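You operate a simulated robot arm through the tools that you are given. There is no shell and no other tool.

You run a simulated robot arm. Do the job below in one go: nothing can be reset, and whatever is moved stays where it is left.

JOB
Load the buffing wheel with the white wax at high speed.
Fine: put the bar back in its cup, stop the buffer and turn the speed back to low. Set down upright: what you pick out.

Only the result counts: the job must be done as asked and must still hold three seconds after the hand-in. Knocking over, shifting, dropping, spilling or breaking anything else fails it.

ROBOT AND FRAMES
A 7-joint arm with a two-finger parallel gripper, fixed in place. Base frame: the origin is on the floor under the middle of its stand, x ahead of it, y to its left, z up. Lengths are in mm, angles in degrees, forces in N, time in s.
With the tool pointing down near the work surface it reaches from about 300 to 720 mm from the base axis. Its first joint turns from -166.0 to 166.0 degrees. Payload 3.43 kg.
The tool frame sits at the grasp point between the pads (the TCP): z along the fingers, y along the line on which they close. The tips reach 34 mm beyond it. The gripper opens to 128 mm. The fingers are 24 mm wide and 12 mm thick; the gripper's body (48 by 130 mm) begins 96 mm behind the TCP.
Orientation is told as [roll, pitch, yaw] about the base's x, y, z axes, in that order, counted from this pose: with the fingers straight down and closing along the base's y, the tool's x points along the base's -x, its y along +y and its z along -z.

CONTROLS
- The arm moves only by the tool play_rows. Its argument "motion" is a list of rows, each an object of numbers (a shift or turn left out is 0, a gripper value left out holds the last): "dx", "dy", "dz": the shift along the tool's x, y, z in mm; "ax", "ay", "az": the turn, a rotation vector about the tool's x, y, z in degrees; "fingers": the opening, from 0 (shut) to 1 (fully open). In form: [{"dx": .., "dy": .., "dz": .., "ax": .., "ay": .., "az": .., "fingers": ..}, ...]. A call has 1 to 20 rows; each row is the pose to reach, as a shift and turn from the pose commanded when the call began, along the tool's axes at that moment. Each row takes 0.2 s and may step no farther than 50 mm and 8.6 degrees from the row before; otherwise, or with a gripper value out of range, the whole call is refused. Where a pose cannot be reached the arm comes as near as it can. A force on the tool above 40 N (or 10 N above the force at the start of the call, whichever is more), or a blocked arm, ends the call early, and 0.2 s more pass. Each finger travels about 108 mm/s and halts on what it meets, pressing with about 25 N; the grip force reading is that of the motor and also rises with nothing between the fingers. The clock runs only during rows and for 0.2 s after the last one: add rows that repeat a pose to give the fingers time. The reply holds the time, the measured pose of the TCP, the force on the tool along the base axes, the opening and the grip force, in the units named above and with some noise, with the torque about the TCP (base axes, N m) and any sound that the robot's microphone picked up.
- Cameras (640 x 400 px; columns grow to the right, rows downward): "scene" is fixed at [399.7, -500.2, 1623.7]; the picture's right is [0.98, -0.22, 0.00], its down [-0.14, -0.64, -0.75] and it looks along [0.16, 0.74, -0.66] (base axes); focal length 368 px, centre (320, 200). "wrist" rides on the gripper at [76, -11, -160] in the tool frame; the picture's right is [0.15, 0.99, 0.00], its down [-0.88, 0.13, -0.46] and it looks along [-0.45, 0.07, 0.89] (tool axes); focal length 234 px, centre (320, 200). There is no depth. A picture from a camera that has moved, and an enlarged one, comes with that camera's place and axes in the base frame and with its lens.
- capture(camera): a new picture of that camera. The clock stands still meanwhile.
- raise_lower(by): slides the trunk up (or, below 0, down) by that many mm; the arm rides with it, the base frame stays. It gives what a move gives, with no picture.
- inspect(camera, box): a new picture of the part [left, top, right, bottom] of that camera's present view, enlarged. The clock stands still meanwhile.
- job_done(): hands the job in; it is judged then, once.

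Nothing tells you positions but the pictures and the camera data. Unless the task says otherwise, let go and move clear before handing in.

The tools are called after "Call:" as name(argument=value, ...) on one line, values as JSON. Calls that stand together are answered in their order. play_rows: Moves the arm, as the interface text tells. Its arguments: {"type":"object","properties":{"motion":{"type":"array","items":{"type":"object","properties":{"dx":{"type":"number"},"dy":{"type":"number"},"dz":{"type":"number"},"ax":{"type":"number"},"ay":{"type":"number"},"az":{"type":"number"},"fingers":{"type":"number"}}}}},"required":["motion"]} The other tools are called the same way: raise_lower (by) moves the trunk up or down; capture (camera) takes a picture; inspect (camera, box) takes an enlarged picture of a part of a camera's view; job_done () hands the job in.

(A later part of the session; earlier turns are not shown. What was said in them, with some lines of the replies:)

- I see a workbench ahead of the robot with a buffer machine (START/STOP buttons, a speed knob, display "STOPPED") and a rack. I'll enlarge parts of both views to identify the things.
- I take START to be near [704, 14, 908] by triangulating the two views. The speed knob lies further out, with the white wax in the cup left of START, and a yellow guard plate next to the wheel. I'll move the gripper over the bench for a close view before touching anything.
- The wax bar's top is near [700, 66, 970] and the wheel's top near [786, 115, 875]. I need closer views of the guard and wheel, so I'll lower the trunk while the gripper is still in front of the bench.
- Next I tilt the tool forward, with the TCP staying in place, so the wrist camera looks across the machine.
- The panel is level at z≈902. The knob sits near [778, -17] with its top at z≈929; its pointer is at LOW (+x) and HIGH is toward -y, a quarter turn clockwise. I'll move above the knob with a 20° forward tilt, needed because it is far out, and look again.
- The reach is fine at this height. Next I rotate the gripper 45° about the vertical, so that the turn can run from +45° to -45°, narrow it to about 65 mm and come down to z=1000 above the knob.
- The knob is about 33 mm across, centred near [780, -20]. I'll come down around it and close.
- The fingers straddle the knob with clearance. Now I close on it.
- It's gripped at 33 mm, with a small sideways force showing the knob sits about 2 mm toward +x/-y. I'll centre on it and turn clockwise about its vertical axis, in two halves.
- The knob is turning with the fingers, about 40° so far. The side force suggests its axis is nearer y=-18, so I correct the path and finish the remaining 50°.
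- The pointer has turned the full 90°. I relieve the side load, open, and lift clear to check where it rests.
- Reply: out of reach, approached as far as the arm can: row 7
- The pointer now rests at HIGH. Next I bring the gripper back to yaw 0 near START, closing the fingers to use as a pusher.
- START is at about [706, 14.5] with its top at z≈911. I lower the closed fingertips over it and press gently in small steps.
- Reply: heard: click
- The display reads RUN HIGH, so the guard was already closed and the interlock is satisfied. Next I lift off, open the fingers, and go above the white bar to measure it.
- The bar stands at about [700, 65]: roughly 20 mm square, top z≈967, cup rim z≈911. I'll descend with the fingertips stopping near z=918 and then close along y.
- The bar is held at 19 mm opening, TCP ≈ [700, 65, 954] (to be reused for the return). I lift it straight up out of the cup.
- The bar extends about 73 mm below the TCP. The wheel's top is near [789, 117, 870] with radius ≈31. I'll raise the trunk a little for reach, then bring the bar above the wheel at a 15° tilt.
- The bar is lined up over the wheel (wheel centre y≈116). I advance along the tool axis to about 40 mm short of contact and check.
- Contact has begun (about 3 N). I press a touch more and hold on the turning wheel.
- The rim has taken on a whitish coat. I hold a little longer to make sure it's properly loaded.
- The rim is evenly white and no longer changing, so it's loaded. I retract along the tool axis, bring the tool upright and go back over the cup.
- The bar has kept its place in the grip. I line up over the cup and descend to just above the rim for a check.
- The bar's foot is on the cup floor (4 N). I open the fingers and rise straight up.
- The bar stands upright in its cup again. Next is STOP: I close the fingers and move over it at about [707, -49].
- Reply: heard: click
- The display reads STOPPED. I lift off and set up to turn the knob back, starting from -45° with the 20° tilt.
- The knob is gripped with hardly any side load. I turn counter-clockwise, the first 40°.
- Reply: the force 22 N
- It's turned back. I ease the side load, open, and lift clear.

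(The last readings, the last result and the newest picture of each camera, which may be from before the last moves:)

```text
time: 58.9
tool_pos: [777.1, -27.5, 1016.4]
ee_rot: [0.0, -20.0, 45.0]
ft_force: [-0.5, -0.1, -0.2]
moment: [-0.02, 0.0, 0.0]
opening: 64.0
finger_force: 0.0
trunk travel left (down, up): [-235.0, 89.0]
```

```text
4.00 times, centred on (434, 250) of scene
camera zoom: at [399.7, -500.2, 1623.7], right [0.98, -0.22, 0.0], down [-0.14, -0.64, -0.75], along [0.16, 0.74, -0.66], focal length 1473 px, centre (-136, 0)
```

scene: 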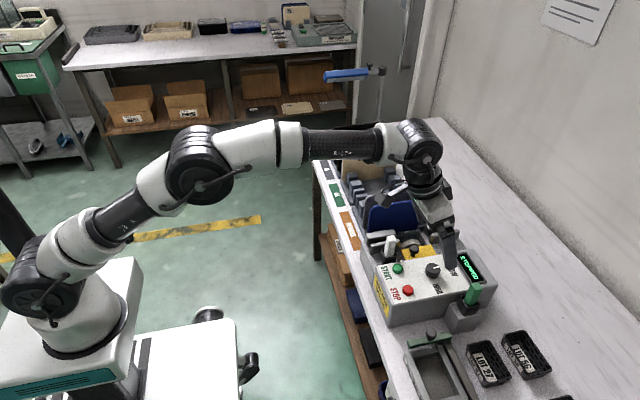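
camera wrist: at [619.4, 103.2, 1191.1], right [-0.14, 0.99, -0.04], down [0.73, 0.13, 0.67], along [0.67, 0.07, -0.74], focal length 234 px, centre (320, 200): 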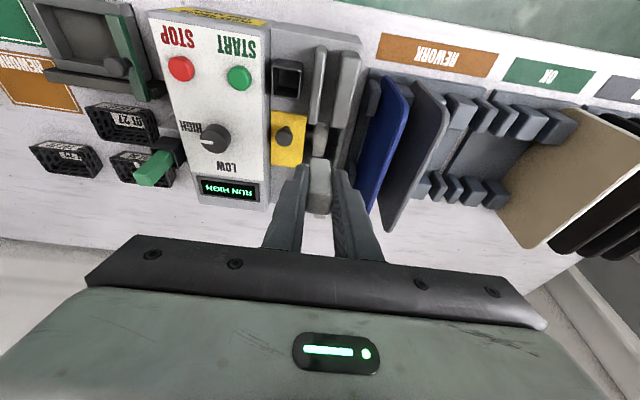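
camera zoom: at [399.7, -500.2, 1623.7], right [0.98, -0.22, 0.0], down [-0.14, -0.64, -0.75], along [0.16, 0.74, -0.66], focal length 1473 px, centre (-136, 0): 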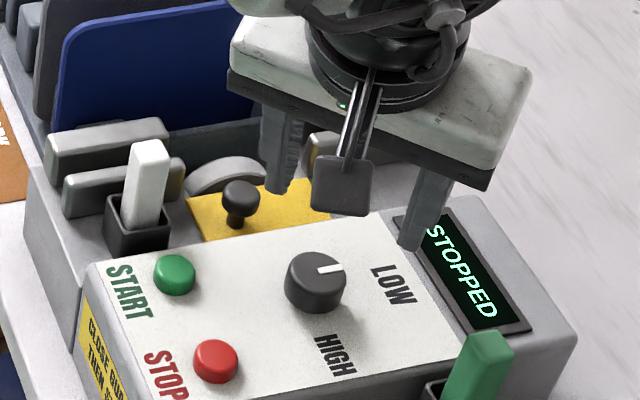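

The pointer is back at LOW, the display reads STOPPED, and the white bar stands upright in its cup. I raise and withdraw the arm from the bench before a final check.

Call:
play_rows(motion=[{"dx": -10.2, "dz": -28.2}, {"dx": -20.5, "dz": -56.4}, {"dx": -0.6, "dy": 29.7, "dz": -63.7}, {"dx": 19.3, "dy": 59.4, "dz": -71}, {"dx": 39.2, "dy": 89.1, "dz": -78.2}, {"dx": 59.2, "dy": 118.8, "dz": -85.5}, {"dx": 79.2, "dy": 148.5, "dz": -92.7}, {"dx": 79.2, "dy": 148.5, "dz": -92.7}])

Call:
inspect(camera="scene", box=[350, 190, 510, 315])

Call:
capture(camera="scene")

Call:
inspect(camera="scene", box=[380, 222, 440, 262])

```text
time: 60.7
tool_pos: [594.2, 4.3, 1077.4]
ee_rot: [-0.1, -20.0, 45.0]
ft_force: [0.0, 0.5, 0.3]
moment: [0.01, -0.01, 0.02]
opening: 64.2
finger_force: 0.0
trunk travel left (down, up): [-235.0, 89.0]
```

```text
3.20 times, centred on (430, 252) of scene
camera zoom: at [399.7, -500.2, 1623.7], right [0.98, -0.22, 0.0], down [-0.14, -0.64, -0.75], along [0.16, 0.74, -0.66], focal length 1179 px, centre (-32, 32)
```

zoom: 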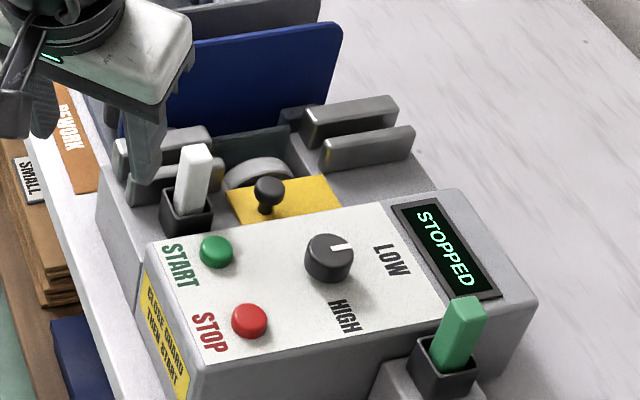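

```text
taken
```

scene: 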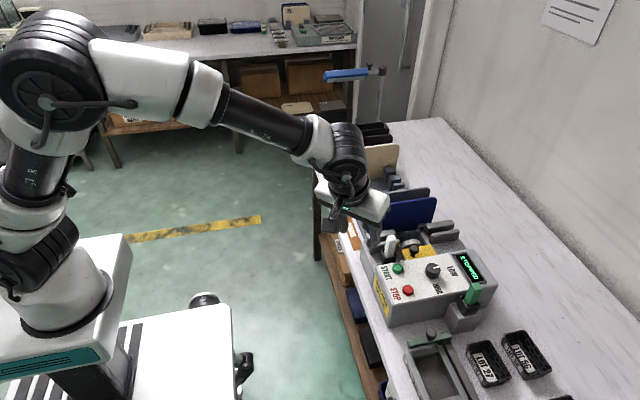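

```text
10.00 times, centred on (410, 242) of scene
camera zoom: at [399.7, -500.2, 1623.7], right [0.98, -0.22, 0.0], down [-0.14, -0.64, -0.75], along [0.16, 0.74, -0.66], focal length 3684 px, centre (-580, -220)
```

zoom: 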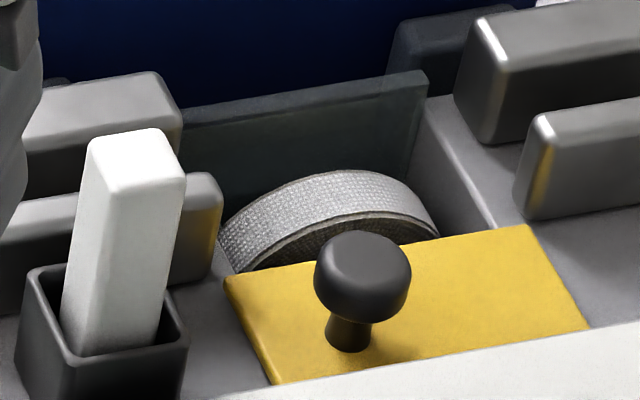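

The wheel rim carries the white wax coat and the white bar stands upright in its cup. The display reads STOPPED, the knob points to LOW, and the arm is clear with nothing else disturbed, so I'm handing in.

Call:
job_done()

```text
The job is handed in.
```

The buffing wheel is loaded with the white wax, and I've handed the job in. The result hasn't been reported back to me.

- **Loading:** I turned the speed knob to HIGH and pressed START, and the display read RUN HIGH. I then held the white bar against the turning wheel at roughly 10 N for about five seconds. The rim took on an even white coat that had stopped changing before I pulled away.
- **Putting back:** The white bar stands upright in its cup, the display reads STOPPED, and the knob points to LOW again.
- **Surroundings:** I did not move the guard, because the buffer started with it as it was. Nothing else looks moved in the final pictures, and the arm is clear of the machine.
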